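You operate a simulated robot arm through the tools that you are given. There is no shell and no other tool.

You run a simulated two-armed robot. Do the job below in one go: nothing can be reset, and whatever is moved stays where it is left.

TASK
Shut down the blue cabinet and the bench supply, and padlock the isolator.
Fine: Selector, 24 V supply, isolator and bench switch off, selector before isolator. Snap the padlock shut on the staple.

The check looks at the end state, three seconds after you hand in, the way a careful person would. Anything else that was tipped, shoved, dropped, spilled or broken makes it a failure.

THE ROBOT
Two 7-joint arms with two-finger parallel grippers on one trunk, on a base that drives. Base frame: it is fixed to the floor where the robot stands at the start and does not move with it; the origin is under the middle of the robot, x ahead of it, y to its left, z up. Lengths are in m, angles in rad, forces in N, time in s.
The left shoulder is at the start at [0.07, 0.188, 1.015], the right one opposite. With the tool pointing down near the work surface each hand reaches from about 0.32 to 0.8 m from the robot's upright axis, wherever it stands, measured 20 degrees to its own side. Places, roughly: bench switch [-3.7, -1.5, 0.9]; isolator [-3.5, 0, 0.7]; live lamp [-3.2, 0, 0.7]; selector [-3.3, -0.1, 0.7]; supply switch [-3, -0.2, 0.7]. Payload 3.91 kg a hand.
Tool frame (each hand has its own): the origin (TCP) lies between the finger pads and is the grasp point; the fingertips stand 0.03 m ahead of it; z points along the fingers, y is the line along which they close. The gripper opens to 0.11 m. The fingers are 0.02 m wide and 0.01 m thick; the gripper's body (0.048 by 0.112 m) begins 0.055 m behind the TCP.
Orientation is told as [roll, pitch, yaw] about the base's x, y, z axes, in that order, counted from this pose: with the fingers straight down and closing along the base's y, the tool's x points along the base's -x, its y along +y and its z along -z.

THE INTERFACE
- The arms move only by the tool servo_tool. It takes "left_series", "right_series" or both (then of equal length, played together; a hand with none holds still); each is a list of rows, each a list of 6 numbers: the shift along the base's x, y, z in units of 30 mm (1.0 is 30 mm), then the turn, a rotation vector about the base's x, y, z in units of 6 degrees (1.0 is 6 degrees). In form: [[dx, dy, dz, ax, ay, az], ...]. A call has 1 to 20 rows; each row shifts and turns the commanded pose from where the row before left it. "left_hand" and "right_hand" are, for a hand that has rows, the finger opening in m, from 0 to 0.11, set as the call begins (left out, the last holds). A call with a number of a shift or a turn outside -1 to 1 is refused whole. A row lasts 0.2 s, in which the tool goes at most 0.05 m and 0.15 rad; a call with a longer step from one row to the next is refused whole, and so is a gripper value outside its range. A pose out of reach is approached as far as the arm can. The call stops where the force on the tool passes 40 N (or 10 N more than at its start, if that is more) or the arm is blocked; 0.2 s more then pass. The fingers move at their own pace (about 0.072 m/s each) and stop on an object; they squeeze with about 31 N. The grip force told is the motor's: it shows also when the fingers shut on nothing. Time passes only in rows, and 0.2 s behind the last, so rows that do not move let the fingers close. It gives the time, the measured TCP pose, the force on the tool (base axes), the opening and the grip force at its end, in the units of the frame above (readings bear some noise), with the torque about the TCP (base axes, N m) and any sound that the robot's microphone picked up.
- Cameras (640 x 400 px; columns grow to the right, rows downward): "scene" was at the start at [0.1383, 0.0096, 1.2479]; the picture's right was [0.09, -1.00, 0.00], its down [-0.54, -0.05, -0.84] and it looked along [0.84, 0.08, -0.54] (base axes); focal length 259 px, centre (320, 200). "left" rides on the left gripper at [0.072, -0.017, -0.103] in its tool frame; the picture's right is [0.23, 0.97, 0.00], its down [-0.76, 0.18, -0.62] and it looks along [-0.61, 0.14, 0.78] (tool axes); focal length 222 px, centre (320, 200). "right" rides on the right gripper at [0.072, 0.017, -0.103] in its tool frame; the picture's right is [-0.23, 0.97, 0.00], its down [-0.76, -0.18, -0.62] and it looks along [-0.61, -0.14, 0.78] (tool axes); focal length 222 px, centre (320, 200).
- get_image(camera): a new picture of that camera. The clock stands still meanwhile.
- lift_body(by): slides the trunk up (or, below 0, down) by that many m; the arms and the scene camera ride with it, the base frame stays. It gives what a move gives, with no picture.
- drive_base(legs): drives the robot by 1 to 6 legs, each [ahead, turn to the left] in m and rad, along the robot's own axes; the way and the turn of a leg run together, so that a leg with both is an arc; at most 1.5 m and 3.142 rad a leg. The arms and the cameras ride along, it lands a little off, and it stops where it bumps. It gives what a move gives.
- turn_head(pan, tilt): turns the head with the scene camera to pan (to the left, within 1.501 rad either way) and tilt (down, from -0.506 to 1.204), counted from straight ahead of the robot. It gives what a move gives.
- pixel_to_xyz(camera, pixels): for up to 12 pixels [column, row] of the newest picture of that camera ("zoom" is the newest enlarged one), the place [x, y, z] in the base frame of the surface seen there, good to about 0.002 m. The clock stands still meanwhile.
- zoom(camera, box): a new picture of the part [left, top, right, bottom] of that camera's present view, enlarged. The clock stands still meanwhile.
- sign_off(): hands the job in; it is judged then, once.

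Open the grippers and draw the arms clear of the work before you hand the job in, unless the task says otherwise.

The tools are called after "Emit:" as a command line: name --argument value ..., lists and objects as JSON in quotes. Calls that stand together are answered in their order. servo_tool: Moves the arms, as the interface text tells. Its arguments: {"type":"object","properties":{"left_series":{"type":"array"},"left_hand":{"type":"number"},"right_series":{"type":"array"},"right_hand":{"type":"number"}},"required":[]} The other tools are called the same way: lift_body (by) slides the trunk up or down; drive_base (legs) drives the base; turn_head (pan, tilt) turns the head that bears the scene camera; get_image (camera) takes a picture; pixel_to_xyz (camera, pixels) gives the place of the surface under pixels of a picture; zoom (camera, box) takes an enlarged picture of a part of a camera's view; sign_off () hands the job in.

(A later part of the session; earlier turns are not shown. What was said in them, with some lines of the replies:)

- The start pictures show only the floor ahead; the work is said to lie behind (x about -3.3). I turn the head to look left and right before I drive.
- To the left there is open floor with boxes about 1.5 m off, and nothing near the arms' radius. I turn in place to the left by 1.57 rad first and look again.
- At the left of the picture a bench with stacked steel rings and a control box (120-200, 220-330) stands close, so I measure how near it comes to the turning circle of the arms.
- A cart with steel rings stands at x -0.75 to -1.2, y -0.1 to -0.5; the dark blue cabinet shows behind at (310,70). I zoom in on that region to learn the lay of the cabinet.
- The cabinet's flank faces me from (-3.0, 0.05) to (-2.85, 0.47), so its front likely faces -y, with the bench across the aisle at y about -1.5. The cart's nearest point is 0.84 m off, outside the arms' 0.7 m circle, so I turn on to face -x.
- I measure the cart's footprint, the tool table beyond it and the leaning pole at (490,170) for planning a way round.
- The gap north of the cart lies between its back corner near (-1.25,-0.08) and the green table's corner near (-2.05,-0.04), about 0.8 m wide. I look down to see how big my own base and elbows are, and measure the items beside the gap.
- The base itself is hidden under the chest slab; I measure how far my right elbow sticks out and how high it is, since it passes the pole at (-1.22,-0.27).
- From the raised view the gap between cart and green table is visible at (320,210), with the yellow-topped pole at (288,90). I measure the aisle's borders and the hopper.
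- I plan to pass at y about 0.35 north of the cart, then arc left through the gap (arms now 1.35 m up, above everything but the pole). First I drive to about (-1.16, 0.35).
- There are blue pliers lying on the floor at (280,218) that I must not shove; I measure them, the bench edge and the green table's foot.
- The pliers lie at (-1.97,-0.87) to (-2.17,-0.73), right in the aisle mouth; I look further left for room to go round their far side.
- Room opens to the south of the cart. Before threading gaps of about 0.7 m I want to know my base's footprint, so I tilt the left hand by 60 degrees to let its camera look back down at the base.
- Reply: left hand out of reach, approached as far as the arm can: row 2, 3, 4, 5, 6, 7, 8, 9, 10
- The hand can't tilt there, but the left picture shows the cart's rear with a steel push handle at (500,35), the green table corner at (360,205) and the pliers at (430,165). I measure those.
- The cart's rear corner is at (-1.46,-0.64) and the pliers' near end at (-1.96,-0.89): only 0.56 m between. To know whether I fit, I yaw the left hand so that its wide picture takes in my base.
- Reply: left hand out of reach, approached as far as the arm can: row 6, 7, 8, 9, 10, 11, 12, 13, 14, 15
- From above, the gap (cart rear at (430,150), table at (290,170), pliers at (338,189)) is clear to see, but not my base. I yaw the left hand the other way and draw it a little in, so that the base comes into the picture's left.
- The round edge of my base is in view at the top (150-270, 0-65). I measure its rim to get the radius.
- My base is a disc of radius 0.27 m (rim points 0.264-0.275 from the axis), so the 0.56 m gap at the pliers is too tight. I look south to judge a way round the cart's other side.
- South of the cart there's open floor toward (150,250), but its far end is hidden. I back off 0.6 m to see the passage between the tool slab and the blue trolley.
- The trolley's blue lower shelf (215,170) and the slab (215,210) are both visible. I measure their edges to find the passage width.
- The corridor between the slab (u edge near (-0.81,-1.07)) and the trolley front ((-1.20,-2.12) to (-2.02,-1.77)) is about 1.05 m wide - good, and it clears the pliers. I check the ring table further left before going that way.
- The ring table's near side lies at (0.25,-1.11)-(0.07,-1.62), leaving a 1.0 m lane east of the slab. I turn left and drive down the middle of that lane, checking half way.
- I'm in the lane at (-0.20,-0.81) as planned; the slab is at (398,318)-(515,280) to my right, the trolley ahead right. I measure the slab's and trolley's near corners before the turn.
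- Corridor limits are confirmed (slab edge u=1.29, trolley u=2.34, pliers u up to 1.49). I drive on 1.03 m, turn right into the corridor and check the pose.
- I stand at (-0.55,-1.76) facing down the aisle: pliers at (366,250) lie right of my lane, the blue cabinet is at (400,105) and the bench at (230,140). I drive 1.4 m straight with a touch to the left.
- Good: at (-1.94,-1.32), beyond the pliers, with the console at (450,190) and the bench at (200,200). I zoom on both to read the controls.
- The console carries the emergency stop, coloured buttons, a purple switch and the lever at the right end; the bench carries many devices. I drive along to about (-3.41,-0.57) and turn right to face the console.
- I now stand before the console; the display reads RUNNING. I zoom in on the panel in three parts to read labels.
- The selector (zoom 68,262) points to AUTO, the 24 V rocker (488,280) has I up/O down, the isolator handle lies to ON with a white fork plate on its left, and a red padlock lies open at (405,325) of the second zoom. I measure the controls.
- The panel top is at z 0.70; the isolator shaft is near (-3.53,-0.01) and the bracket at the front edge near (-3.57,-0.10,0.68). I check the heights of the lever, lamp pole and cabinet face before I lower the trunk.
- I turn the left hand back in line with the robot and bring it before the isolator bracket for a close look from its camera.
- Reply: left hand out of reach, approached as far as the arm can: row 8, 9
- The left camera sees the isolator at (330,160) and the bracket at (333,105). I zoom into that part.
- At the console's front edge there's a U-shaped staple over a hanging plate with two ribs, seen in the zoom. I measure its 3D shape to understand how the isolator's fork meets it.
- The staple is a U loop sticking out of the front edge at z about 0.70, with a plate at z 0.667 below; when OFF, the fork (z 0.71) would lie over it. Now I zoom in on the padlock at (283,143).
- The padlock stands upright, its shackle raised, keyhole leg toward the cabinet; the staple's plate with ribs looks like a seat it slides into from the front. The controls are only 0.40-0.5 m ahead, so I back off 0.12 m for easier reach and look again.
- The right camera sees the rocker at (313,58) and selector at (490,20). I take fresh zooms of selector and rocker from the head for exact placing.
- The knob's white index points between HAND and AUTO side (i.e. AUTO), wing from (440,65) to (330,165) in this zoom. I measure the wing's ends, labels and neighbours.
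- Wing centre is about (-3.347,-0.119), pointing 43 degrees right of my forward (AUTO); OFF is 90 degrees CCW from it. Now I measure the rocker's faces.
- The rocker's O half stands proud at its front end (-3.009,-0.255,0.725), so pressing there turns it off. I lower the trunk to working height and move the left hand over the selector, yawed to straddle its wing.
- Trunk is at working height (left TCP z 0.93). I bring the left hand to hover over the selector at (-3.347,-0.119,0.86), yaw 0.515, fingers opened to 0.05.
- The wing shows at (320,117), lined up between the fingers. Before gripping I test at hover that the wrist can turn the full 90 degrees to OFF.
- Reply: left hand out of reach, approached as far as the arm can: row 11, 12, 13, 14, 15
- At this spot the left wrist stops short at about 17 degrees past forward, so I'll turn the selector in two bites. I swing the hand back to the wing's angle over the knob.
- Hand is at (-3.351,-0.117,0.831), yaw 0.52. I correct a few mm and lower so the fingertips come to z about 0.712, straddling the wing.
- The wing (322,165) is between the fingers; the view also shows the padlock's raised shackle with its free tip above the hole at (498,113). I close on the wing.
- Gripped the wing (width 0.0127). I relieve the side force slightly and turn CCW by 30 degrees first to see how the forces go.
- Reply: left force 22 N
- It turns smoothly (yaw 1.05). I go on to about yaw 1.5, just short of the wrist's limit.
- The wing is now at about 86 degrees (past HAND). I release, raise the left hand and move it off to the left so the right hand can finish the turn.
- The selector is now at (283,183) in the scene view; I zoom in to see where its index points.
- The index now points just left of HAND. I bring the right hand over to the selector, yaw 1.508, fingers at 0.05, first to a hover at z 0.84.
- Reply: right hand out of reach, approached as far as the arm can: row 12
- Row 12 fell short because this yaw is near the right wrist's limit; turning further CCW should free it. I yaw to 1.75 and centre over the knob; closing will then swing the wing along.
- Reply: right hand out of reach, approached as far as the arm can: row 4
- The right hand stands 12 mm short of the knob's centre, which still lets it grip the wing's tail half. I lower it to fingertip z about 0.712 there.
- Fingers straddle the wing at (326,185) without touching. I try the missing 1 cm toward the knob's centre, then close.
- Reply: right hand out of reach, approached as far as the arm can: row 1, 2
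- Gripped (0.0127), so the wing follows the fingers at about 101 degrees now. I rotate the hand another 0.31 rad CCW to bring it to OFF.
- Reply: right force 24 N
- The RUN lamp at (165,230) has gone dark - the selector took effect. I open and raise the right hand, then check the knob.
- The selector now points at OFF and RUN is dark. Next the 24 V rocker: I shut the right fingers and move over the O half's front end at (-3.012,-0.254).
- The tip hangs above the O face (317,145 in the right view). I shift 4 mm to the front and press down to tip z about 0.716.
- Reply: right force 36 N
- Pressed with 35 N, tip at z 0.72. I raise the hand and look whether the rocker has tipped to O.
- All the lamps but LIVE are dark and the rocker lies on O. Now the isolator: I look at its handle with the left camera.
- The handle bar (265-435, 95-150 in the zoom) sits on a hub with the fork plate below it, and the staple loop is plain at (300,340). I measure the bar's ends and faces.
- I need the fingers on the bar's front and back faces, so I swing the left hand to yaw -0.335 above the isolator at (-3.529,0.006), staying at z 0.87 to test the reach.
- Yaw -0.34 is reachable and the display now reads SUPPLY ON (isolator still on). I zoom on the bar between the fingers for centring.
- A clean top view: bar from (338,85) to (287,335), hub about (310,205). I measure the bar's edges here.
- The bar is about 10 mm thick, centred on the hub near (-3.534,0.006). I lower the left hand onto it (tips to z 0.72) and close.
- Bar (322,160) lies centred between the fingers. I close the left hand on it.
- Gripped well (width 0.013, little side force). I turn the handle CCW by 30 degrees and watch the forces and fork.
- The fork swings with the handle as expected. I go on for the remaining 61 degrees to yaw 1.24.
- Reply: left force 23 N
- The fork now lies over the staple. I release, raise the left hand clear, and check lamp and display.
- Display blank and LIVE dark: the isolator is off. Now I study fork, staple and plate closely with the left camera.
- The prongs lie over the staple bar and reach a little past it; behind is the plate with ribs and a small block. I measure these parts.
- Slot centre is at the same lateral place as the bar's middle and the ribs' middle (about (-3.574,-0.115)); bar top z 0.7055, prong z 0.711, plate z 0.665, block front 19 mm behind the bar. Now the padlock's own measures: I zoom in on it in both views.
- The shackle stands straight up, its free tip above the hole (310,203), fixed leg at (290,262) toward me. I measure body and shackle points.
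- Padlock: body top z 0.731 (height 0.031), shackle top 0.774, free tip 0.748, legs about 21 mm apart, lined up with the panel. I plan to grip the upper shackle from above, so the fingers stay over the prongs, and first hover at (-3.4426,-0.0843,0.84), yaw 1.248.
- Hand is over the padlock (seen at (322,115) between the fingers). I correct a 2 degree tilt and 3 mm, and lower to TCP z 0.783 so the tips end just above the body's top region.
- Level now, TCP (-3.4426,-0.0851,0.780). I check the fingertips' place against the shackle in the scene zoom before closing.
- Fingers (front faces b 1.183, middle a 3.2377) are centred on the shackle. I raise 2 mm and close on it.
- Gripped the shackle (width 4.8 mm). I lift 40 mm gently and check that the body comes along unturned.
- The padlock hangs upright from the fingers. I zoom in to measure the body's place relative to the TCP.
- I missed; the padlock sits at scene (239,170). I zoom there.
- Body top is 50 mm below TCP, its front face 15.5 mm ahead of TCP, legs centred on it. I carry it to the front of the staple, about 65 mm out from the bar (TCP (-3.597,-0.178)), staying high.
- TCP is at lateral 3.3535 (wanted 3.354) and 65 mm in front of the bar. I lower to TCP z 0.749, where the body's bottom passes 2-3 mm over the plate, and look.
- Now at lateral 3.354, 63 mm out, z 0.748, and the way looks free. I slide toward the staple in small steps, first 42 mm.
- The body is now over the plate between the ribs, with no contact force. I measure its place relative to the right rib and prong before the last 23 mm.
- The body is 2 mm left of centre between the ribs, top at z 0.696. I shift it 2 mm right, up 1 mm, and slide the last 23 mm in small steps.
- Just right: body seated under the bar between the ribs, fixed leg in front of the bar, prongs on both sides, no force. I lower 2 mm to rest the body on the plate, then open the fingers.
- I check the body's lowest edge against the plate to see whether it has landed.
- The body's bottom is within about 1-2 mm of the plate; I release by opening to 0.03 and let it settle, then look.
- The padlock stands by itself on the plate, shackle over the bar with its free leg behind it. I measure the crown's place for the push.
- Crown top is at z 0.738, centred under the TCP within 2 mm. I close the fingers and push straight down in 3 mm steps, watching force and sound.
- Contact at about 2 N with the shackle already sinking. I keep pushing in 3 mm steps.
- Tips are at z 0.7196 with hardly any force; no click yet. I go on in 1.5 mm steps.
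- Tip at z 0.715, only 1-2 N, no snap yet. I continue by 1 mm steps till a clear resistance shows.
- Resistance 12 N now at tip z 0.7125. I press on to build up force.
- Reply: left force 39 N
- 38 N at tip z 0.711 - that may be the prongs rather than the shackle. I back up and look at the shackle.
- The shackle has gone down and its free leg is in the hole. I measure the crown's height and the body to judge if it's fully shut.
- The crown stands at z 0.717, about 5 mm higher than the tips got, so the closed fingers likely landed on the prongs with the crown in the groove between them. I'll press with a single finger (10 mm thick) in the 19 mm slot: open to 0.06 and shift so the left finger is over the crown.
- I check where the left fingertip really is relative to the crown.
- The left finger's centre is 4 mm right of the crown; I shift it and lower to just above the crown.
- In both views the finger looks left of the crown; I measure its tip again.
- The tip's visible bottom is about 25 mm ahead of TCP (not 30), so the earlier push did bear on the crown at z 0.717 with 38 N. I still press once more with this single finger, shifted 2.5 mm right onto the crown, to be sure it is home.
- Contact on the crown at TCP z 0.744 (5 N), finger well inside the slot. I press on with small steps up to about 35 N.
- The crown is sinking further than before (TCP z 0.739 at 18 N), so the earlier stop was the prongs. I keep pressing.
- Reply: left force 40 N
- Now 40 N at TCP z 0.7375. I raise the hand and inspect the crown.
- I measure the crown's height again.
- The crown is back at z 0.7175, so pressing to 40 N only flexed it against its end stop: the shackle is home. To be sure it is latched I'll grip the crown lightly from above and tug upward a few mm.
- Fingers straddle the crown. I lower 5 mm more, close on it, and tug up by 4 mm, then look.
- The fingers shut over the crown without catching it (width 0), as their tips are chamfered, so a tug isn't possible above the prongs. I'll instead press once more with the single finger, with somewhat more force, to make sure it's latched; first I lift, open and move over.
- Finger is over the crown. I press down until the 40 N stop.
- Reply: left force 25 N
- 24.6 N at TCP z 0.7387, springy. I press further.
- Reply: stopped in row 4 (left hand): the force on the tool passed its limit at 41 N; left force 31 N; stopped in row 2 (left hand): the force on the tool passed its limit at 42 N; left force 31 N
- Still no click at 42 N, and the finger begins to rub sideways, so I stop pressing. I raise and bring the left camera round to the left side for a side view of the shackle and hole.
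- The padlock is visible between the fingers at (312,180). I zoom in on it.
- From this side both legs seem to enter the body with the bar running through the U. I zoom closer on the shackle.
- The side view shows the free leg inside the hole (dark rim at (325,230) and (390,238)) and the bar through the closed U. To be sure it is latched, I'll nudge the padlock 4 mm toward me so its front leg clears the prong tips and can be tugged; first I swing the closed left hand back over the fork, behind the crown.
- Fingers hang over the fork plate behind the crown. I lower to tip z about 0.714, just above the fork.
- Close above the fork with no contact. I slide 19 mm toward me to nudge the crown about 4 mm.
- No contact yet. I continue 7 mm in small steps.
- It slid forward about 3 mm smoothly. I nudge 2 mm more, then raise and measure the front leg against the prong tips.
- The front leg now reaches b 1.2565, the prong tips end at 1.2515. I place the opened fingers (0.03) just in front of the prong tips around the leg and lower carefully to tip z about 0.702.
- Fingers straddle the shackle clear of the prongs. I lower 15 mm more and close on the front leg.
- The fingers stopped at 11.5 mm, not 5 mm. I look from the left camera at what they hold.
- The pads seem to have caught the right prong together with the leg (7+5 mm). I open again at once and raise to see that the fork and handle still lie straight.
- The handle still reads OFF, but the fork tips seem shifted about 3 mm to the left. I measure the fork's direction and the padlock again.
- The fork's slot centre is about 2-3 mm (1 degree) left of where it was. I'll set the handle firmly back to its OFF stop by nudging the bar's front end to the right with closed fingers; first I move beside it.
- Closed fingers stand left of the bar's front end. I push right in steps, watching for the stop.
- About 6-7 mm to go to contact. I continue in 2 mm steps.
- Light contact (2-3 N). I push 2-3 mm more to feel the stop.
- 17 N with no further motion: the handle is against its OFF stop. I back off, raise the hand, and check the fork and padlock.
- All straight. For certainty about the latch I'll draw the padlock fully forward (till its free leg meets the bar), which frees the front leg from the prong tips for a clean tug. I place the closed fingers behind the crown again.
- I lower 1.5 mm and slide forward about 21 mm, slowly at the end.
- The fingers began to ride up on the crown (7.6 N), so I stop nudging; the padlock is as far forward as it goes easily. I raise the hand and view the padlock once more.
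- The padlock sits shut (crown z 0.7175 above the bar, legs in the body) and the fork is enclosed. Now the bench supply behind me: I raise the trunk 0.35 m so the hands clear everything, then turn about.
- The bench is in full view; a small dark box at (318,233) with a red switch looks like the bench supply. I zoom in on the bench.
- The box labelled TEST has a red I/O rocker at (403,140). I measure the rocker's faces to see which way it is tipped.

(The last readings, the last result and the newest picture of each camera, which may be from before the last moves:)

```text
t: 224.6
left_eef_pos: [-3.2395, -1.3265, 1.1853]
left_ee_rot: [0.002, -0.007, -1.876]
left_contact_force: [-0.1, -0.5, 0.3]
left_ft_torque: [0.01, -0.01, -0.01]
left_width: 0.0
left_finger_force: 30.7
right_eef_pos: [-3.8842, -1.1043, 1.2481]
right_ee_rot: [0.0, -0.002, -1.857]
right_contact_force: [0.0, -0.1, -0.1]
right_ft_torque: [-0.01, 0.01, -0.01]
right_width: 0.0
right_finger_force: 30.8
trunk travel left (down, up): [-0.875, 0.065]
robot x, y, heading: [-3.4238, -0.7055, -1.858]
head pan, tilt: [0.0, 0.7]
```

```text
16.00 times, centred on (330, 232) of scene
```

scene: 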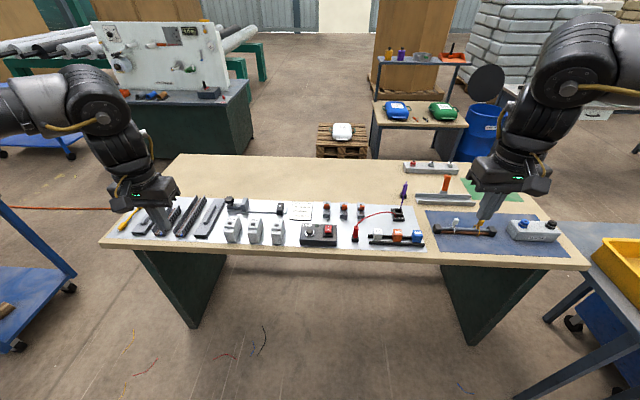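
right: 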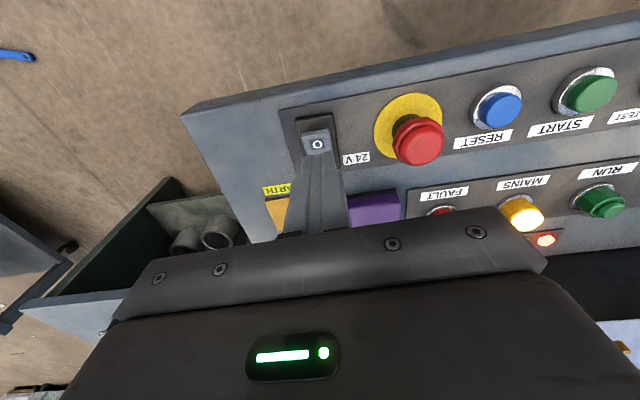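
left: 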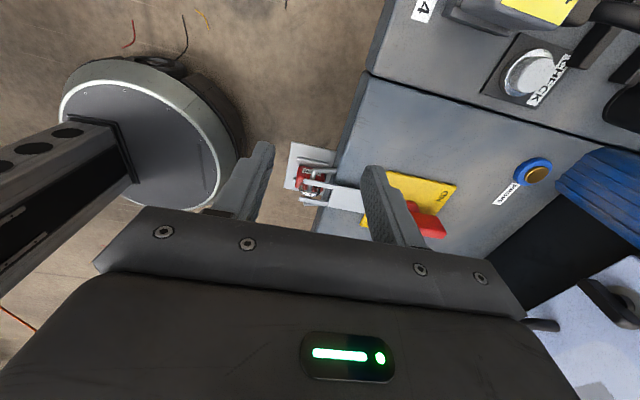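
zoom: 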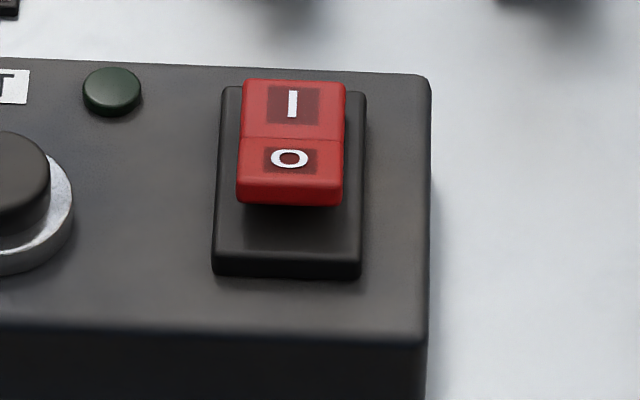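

The O end stands high (0.9023 vs 0.8988), so the bench switch is on; its O front end is near (-3.669,-1.436). It's 0.77 m ahead, so I drive 0.2 m forward and lower the trunk 0.15 m.

Emit:
drive_base --legs '[[0.2, 0]]'

Emit:
lift_body --by -0.13

Emit:
turn_head --pan 0.0 --tilt 0.85

Emit:
get_image --camera "scene"

Emit:
get_image --camera "right"

```text
t: 226.2
left_eef_pos: [-3.2934, -1.5118, 1.1869]
left_ee_rot: [0.003, -0.013, -1.874]
left_contact_force: [-0.5, 0.4, -0.8]
left_ft_torque: [-0.04, -0.01, 0.02]
left_width: 0.0003
left_finger_force: 30.6
right_eef_pos: [-3.939, -1.2891, 1.2496]
right_ee_rot: [-0.001, -0.004, -1.852]
right_contact_force: [-0.7, 0.6, -0.5]
right_ft_torque: [-0.04, 0.01, -0.01]
right_width: 0.0
right_finger_force: 30.8
trunk travel left (down, up): [-0.875, 0.065]
robot x, y, heading: [-3.4817, -0.8905, -1.853]
head pan, tilt: [0.0, 0.7]
```

```text
t: 227.8
left_eef_pos: [-3.2944, -1.5148, 1.0554]
left_ee_rot: [0.003, -0.008, -1.876]
left_contact_force: [-0.2, -1.0, -0.4]
left_ft_torque: [0.01, -0.01, 0.0]
left_width: 0.0001
left_finger_force: 31.2
right_eef_pos: [-3.9384, -1.2937, 1.1184]
right_ee_rot: [-0.002, -0.002, -1.854]
right_contact_force: [0.9, 0.2, -0.9]
right_ft_torque: [-0.01, -0.01, 0.03]
right_width: 0.0
right_finger_force: 31.1
trunk travel left (down, up): [-0.745, 0.195]
robot x, y, heading: [-3.4803, -0.8888, -1.85]
head pan, tilt: [0.0, 0.7]
```

```text
t: 228.5
left_eef_pos: [-3.2924, -1.5149, 1.055]
left_ee_rot: [0.002, -0.007, -1.874]
left_contact_force: [1.1, 0.4, 0.7]
left_ft_torque: [0.0, 0.03, 0.0]
left_width: 0.0
left_finger_force: 31.0
right_eef_pos: [-3.9382, -1.2941, 1.118]
right_ee_rot: [0.0, -0.002, -1.854]
right_contact_force: [0.5, 0.6, 0.6]
right_ft_torque: [0.01, -0.02, 0.02]
right_width: 0.0003
right_finger_force: 30.9
trunk travel left (down, up): [-0.745, 0.195]
robot x, y, heading: [-3.4799, -0.8929, -1.854]
head pan, tilt: [0.0, 0.85]
```

```text
taken
```

scene: 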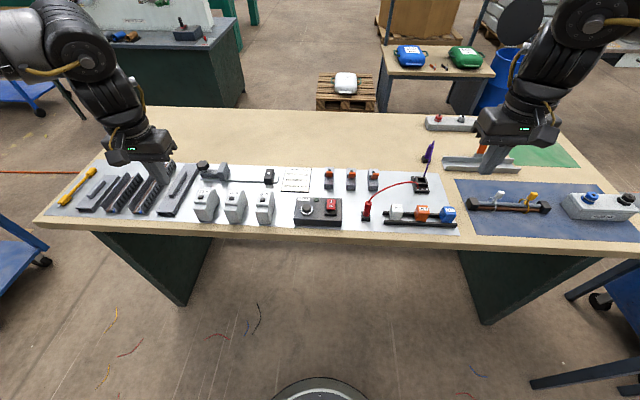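

```text
taken
```

right: 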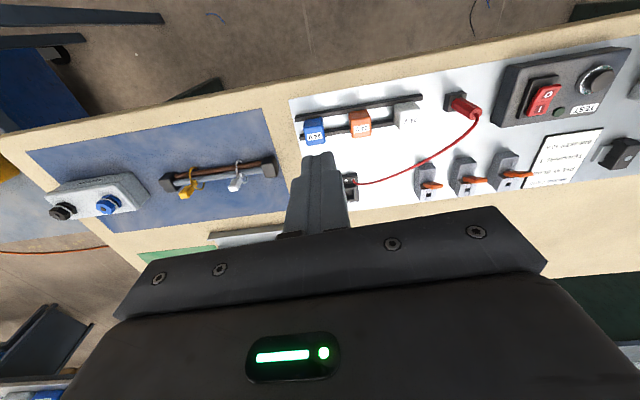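

Now closer. I zoom on the box at (318,208) and remeasure the rocker from here.

Emit:
zoom --camera "scene" --box '[290, 190, 350, 230]'

Emit:
pixel_to_xyz --camera "zoom" --pixels '[[400, 110]]'

```text
10.00 times, centred on (320, 210) of scene
```

zoom: 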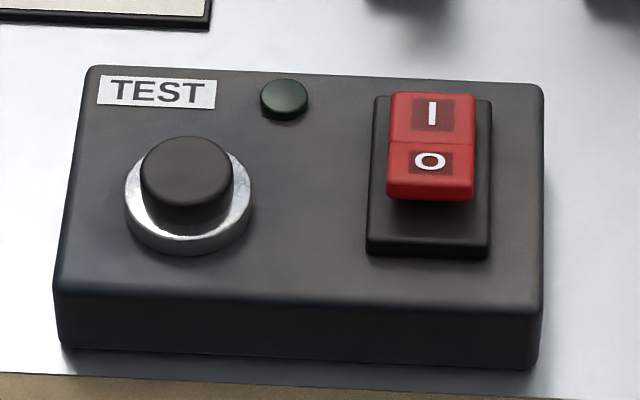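

```text
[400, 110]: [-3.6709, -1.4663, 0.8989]
```

Emit:
pixel_to_xyz --camera "zoom" --pixels '[[430, 98], [430, 142], [430, 165], [430, 182], [430, 195], [395, 178], [468, 178], [378, 110], [480, 110], [375, 245], [485, 245], [185, 160]]'

Emit:
zoom --camera "right" --box '[420, 40, 640, 180]'

```text
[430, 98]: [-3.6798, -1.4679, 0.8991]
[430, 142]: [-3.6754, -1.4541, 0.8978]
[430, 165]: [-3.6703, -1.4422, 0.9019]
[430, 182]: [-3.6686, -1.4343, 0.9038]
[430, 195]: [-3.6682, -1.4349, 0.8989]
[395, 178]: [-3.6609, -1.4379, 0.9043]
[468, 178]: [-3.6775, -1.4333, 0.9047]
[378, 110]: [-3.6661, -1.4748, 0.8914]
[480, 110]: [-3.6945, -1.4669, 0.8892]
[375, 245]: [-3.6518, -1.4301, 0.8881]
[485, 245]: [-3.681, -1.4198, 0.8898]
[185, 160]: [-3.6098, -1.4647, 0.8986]
```

```text
2.86 times, centred on (530, 110) of right
```

zoom: 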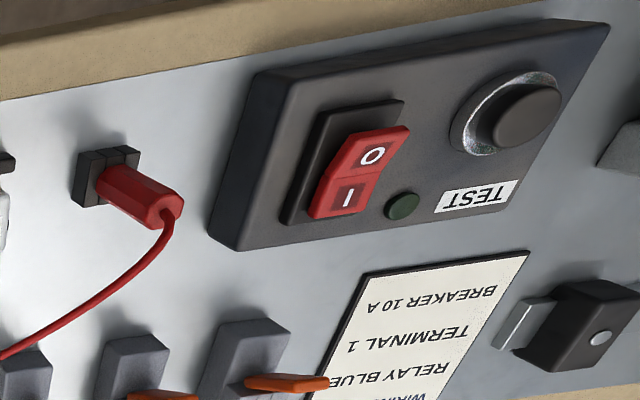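

Hinge near (-3.675,-1.454), raised O end at (-3.669,-1.434,0.904). I bring the closed right hand over (-3.670,-1.438), keeping high on the way.

Emit:
servo_tool --right_series '[[0.893, -0.48, 0, 0, 0, 0], [0.893, -0.48, 0, 0, 0, 0], [0.893, -0.48, 0, 0, 0, 0], [0.893, -0.48, 0, 0, 0, 0], [0.893, -0.48, 0, 0, 0, 0], [0.893, -0.48, -0.2, 0, 0, 0], [0.893, -0.48, -0.4, 0, 0, 0], [0.893, -0.48, -0.6, 0, 0, 0], [0.893, -0.48, -0.8, 0, 0, 0], [0.893, -0.48, -0.8, 0, 0, 0], [0, 0, -0.9, 0, 0, 0], [0, 0, 0, 0, 0, 0]]' --right_hand 0.0

Emit:
get_image --camera "right"

Emit:
zoom --camera "scene" --box '[280, 160, 370, 230]'

```text
t: 231.1
left_eef_pos: [-3.2956, -1.5151, 1.0545]
left_ee_rot: [0.002, -0.008, -1.875]
left_contact_force: [-0.2, 0.7, -0.7]
left_ft_torque: [0.02, -0.02, -0.01]
left_width: 0.0002
left_finger_force: 31.5
right_eef_pos: [-3.6713, -1.4376, 1.008]
right_ee_rot: [0.0, -0.001, -1.854]
right_contact_force: [-0.7, 0.7, -0.2]
right_ft_torque: [-0.05, -0.01, 0.0]
right_width: 0.0
right_finger_force: 31.3
trunk travel left (down, up): [-0.745, 0.195]
robot x, y, heading: [-3.4819, -0.8919, -1.855]
head pan, tilt: [0.0, 0.85]
```

```text
taken
```

right: 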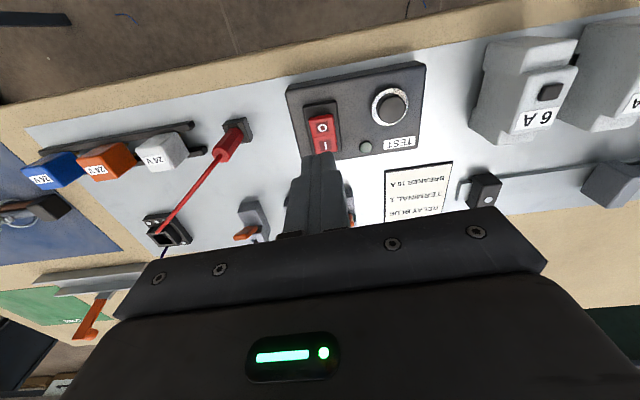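

```text
5.71 times, centred on (325, 195) of scene
```

zoom: 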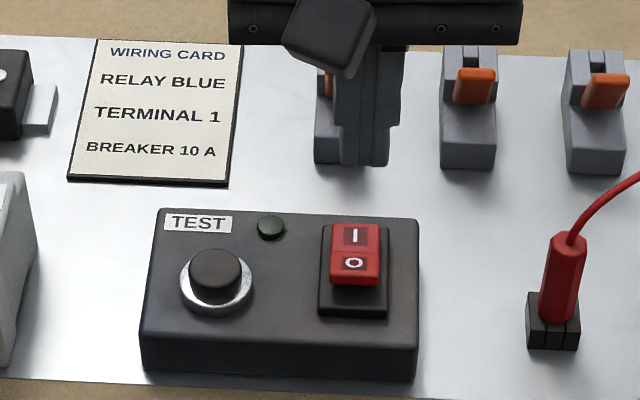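

Hovering right over the switch. I lower and press the O end in small steps.

Emit:
servo_tool --right_series '[[0.04, 0, -0.8, 0, 0, 0], [0, 0, -0.8, 0, 0, 0], [0, 0, -0.6, 0, 0, 0], [0, 0, -0.2, 0, 0, 0], [0, 0, -0.15, 0, 0, 0], [0, 0, -0.1, 0, 0, 0]]'

Emit:
zoom --camera "scene" --box '[280, 160, 370, 230]'

```text
t: 232.5
left_eef_pos: [-3.2937, -1.5151, 1.0533]
left_ee_rot: [0.001, -0.009, -1.876]
left_contact_force: [0.0, 0.4, 0.4]
left_ft_torque: [-0.03, 0.01, 0.04]
left_width: 0.0
left_finger_force: 31.2
right_eef_pos: [-3.6695, -1.4388, 0.9287]
right_ee_rot: [0.001, -0.002, -1.853]
right_contact_force: [0.8, 1.1, -0.6]
right_ft_torque: [-0.02, 0.0, -0.04]
right_width: 0.0001
right_finger_force: 31.5
trunk travel left (down, up): [-0.745, 0.195]
robot x, y, heading: [-3.483, -0.892, -1.853]
head pan, tilt: [0.0, 0.85]
```

```text
5.71 times, centred on (325, 195) of scene
```

zoom: 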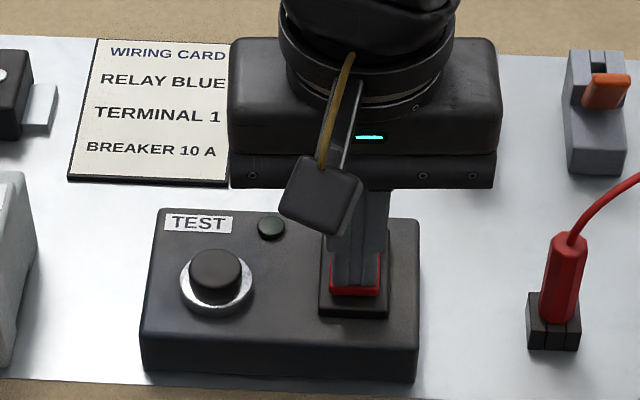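

No force yet at TCP z 0.929; the rocker may already be tipping. I press 5 mm more.

Emit:
servo_tool --right_series '[[0, 0, -0.08, 0, 0, 0], [0, 0, -0.06, 0, 0, 0], [0, 0, 0, 0, 0, 0]]'

```text
t: 233.3
left_eef_pos: [-3.2942, -1.5145, 1.055]
left_ee_rot: [0.002, -0.011, -1.874]
left_contact_force: [-0.4, -0.5, 0.1]
left_ft_torque: [0.01, -0.01, -0.01]
left_width: 0.0
left_finger_force: 30.9
right_eef_pos: [-3.6686, -1.4369, 0.9272]
right_ee_rot: [0.002, -0.006, -1.854]
right_contact_force: [-2.8, -5.8, 24.8]
right_ft_torque: [-0.22, 0.13, 0.21]
right_width: 0.0004
right_finger_force: 31.3
trunk travel left (down, up): [-0.745, 0.195]
robot x, y, heading: [-3.4832, -0.8914, -1.853]
head pan, tilt: [0.0, 0.85]
```

Pressed with 25 N. I raise the right hand and check the rocker.

Emit:
servo_tool --right_series '[[0, 0, 0.5, 0, 0, 0], [0, 0, 1, 0, 0, 0], [0, 0, 1, 0, 0, 0], [-0.5, 0.5, 1, 0, 0, 0], [-0.8, 0.8, 1, 0, 0, 0], [-0.8, 0.8, 0.5, 0, 0, 0], [-0.8, 0.8, 0, 0, 0, 0]]'

Emit:
zoom --camera "scene" --box '[290, 190, 350, 230]'

Emit:
pixel_to_xyz --camera "zoom" --pixels '[[430, 98], [430, 110], [430, 142], [430, 165], [430, 182], [430, 195]]'

```text
t: 234.9
left_eef_pos: [-3.2945, -1.5141, 1.0551]
left_ee_rot: [0.002, -0.011, -1.875]
left_contact_force: [-0.3, 0.2, 0.5]
left_ft_torque: [0.0, 0.0, -0.03]
left_width: 0.0
left_finger_force: 30.2
right_eef_pos: [-3.7587, -1.3494, 1.0731]
right_ee_rot: [0.003, -0.001, -1.854]
right_contact_force: [-0.4, 0.5, -0.3]
right_ft_torque: [-0.01, -0.04, -0.02]
right_width: 0.0
right_finger_force: 30.8
trunk travel left (down, up): [-0.745, 0.195]
robot x, y, heading: [-3.4804, -0.8936, -1.85]
head pan, tilt: [0.0, 0.85]
```

```text
10.00 times, centred on (320, 210) of scene
```

zoom: 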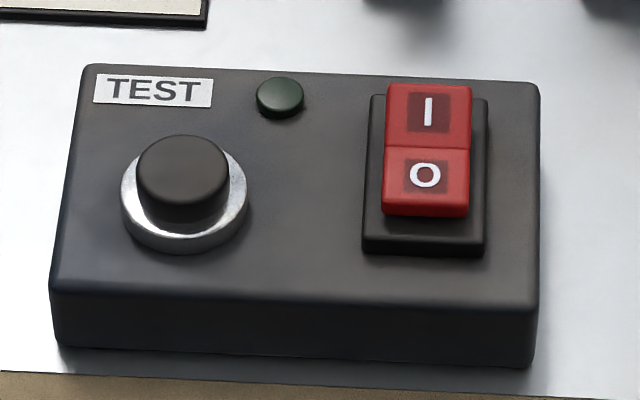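

```text
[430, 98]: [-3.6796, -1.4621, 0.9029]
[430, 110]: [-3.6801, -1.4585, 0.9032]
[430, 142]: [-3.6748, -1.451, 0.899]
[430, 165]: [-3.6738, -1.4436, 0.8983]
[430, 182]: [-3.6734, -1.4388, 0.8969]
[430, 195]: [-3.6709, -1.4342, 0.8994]
```

The rocker now lies on O (I end 0.903, O end 0.897): the bench switch is off. I raise the trunk, back away from the bench and turn along the aisle to check everything once more.

Emit:
lift_body --by 0.15

Emit:
drive_base --legs '[[-0.2, 0], [0, 1.57]]'

Emit:
turn_head --pan 1.4 --tilt 0.9

Emit:
get_image --camera "scene"

```text
t: 236.7
left_eef_pos: [-3.2944, -1.516, 1.2058]
left_ee_rot: [0.001, -0.009, -1.874]
left_contact_force: [-0.4, -0.1, -0.3]
left_ft_torque: [0.04, -0.01, 0.02]
left_width: 0.0
left_finger_force: 31.3
right_eef_pos: [-3.7575, -1.3498, 1.2226]
right_ee_rot: [0.0, -0.001, -1.854]
right_contact_force: [-0.2, -0.2, 0.5]
right_ft_torque: [-0.01, -0.01, 0.01]
right_width: 0.0002
right_finger_force: 31.4
trunk travel left (down, up): [-0.895, 0.045]
robot x, y, heading: [-3.4785, -0.8947, -1.845]
head pan, tilt: [0.0, 0.85]
```

```text
t: 242.2
left_eef_pos: [-2.807, -0.4929, 1.2039]
left_ee_rot: [0.002, -0.008, -0.272]
left_contact_force: [-0.5, -0.8, 0.0]
left_ft_torque: [0.0, 0.0, -0.01]
left_width: 0.0
left_finger_force: 31.1
right_eef_pos: [-2.9578, -0.9605, 1.2228]
right_ee_rot: [0.001, 0.0, -0.254]
right_contact_force: [0.7, -1.0, -0.5]
right_ft_torque: [-0.04, -0.02, -0.02]
right_width: 0.0001
right_finger_force: 31.3
trunk travel left (down, up): [-0.895, 0.045]
robot x, y, heading: [-3.421, -0.6977, -0.248]
head pan, tilt: [0.0, 0.85]
```

```text
t: 243.7
left_eef_pos: [-2.8056, -0.4929, 1.2045]
left_ee_rot: [0.002, -0.008, -0.271]
left_contact_force: [-0.2, 0.6, -1.5]
left_ft_torque: [0.0, 0.0, 0.02]
left_width: 0.0
left_finger_force: 30.8
right_eef_pos: [-2.9577, -0.9602, 1.2228]
right_ee_rot: [-0.001, -0.001, -0.251]
right_contact_force: [0.4, -0.4, 0.3]
right_ft_torque: [-0.03, -0.01, 0.03]
right_width: 0.0
right_finger_force: 31.0
trunk travel left (down, up): [-0.895, 0.045]
robot x, y, heading: [-3.4251, -0.6984, -0.251]
head pan, tilt: [1.4, 0.901]
```

```text
taken
```

scene: 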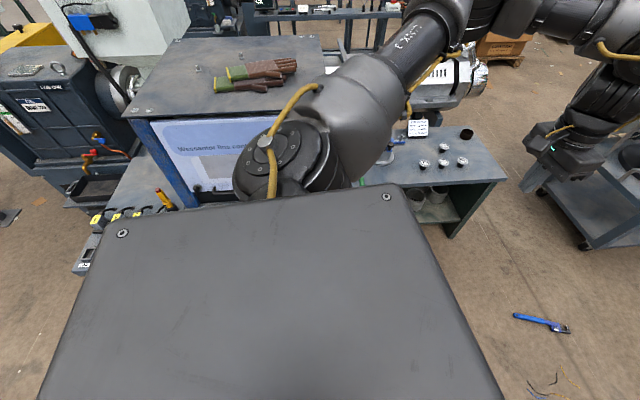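

My chest hides the console from this angle (pliers still lie untouched at (540,322)). I turn on to face the cabinet for a last look.

Emit:
drive_base --legs '[[0, 1.5]]'

Emit:
turn_head --pan 0.1 --tilt 1.0

Emit:
get_image --camera "scene"

```text
t: 247.8
left_eef_pos: [-3.6007, -0.0729, 1.2042]
left_ee_rot: [0.001, -0.008, 1.255]
left_contact_force: [-0.3, -0.1, -0.5]
left_ft_torque: [-0.01, 0.01, 0.02]
left_width: 0.0
left_finger_force: 30.9
right_eef_pos: [-3.1397, -0.2454, 1.2226]
right_ee_rot: [0.0, -0.002, 1.274]
right_contact_force: [-0.1, -0.1, -0.7]
right_ft_torque: [0.0, -0.01, -0.01]
right_width: 0.0002
right_finger_force: 30.8
trunk travel left (down, up): [-0.895, 0.045]
robot x, y, heading: [-3.4213, -0.6998, 1.274]
head pan, tilt: [1.4, 0.901]
```

```text
t: 249.3
left_eef_pos: [-3.6023, -0.0738, 1.2037]
left_ee_rot: [0.001, -0.009, 1.253]
left_contact_force: [0.2, -0.5, -0.3]
left_ft_torque: [-0.01, 0.01, 0.0]
left_width: 0.0003
left_finger_force: 31.3
right_eef_pos: [-3.1408, -0.2455, 1.2236]
right_ee_rot: [-0.001, -0.001, 1.273]
right_contact_force: [0.3, 1.3, 0.1]
right_ft_torque: [-0.03, -0.01, 0.0]
right_width: 0.0001
right_finger_force: 30.8
trunk travel left (down, up): [-0.895, 0.045]
robot x, y, heading: [-3.4226, -0.7012, 1.277]
head pan, tilt: [0.099, 1.0]
```

```text
taken
```

scene: 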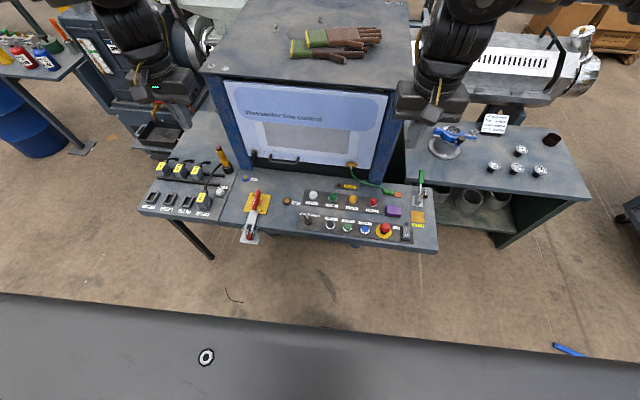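

Emit:
zoom --camera "scene" --box '[225, 180, 285, 250]'

Emit:
zoom --camera "scene" --box '[285, 180, 435, 255]'

Emit:
zoom --camera "scene" --box '[235, 215, 265, 250]'

```text
5.71 times, centred on (255, 215) of scene
```

zoom: 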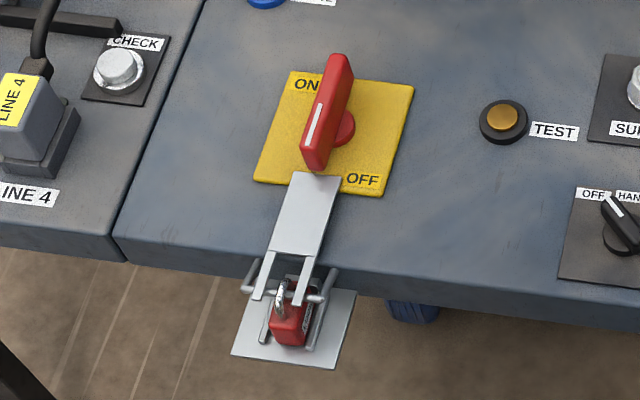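

```text
4.27 times, centred on (360, 218) of scene
```

zoom: 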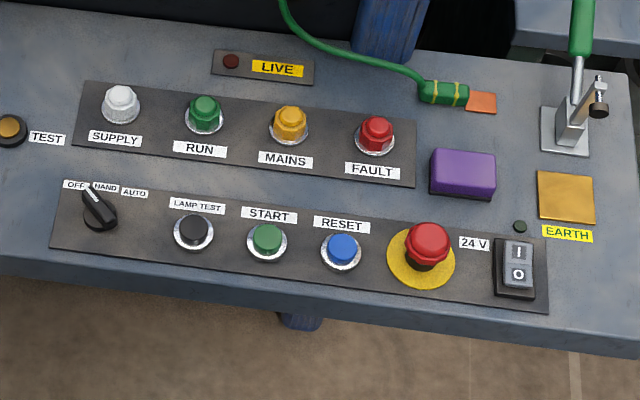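

```text
11.43 times, centred on (250, 232) of scene
```

zoom: 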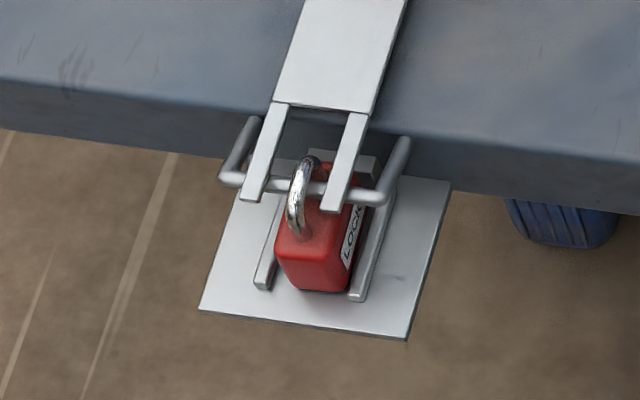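

All is as wanted: selector on OFF, 24 V rocker on O, isolator OFF with the padlock shut through staple and fork, LIVE and the display dark, bench switch off, pliers untouched. I open both grippers up here and back away from the console.

Emit:
servo_tool --left_series '[[0, 0, 0, 0, 0, 0], [0, 0, 0, 0, 0, 0], [0, 0, 0, 0, 0, 0], [0, 0, 0, 0, 0, 0]]' --right_series '[[0, 0, 0, 0, 0, 0], [0, 0, 0, 0, 0, 0], [0, 0, 0, 0, 0, 0], [0, 0, 0, 0, 0, 0]]' --left_hand 0.1 --right_hand 0.1

Emit:
drive_base --legs '[[-0.2, 0]]'

Emit:
get_image --camera "scene"

```text
t: 250.3
left_eef_pos: [-3.6013, -0.0727, 1.2037]
left_ee_rot: [0.003, -0.008, 1.252]
left_contact_force: [0.0, 0.5, -0.7]
left_ft_torque: [0.01, 0.02, 0.01]
left_width: 0.1001
left_finger_force: 0.2
right_eef_pos: [-3.1403, -0.2464, 1.2224]
right_ee_rot: [0.0, -0.002, 1.274]
right_contact_force: [0.4, 0.1, 0.8]
right_ft_torque: [0.01, -0.03, -0.02]
right_width: 0.1002
right_finger_force: 0.0
trunk travel left (down, up): [-0.895, 0.045]
robot x, y, heading: [-3.4213, -0.6988, 1.275]
head pan, tilt: [0.099, 1.0]
```

```text
t: 251.9
left_eef_pos: [-3.6575, -0.2581, 1.2029]
left_ee_rot: [0.003, -0.006, 1.251]
left_contact_force: [0.6, 0.0, -1.2]
left_ft_torque: [0.0, -0.02, 0.0]
left_width: 0.0997
left_finger_force: 0.2
right_eef_pos: [-3.1956, -0.4306, 1.2205]
right_ee_rot: [0.0, 0.002, 1.276]
right_contact_force: [-0.1, 1.7, -0.2]
right_ft_torque: [-0.03, 0.01, 0.02]
right_width: 0.1001
right_finger_force: 0.1
trunk travel left (down, up): [-0.895, 0.045]
robot x, y, heading: [-3.4786, -0.8823, 1.273]
head pan, tilt: [0.099, 1.0]
```

```text
taken
```

scene: 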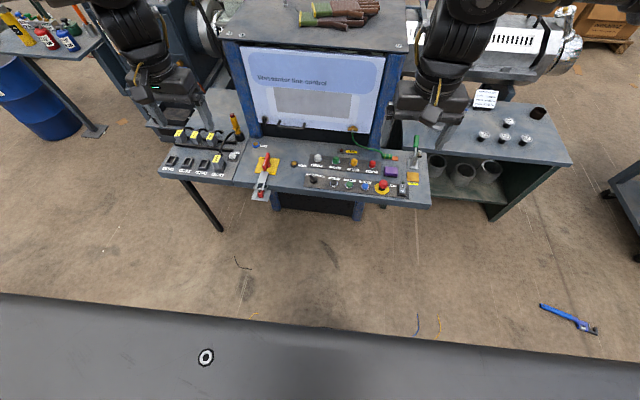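

Grippers open, arms clear above the aisle, nothing else disturbed (pliers at (568,318) as before). I hand the job in.

Emit:
sign_off

```text
The job is handed in.
```

I shut the cabinet and the bench supply off and put the padlock on the isolator. I couldn't confirm that the padlock's latch has caught.

| Control | Final state | What I saw |
|---|---|---|
| Selector | OFF, turned before the isolator | Index points at OFF; RUN lamp went dark |
| 24 V supply | O | All panel lamps went dark except LIVE |
| Isolator | OFF, against its stop | LIVE lamp dark, display blank |
| Bench switch | O | Rocker's I end now stands higher than its O end |
| Padlock | Shackle pushed right down around the staple | Both legs are in the body, and the shackle runs through the isolator's fork |

**Padlock:** I pressed the shackle down several times with up to about 40 N. It always settled back at the same closed height, with the free leg inside its hole. I heard no click, and I couldn't grip the shackle to tug on it because the fork prongs were in the way.

**Isolator handle:** while trying that tug I caught one prong and moved the fork about 2–3 mm. I then pushed the handle back against its OFF stop.

Apart from that I saw no sign that anything else had moved, and the pliers on the floor are where they were. The grippers are open, and the arms are up and clear of the console.
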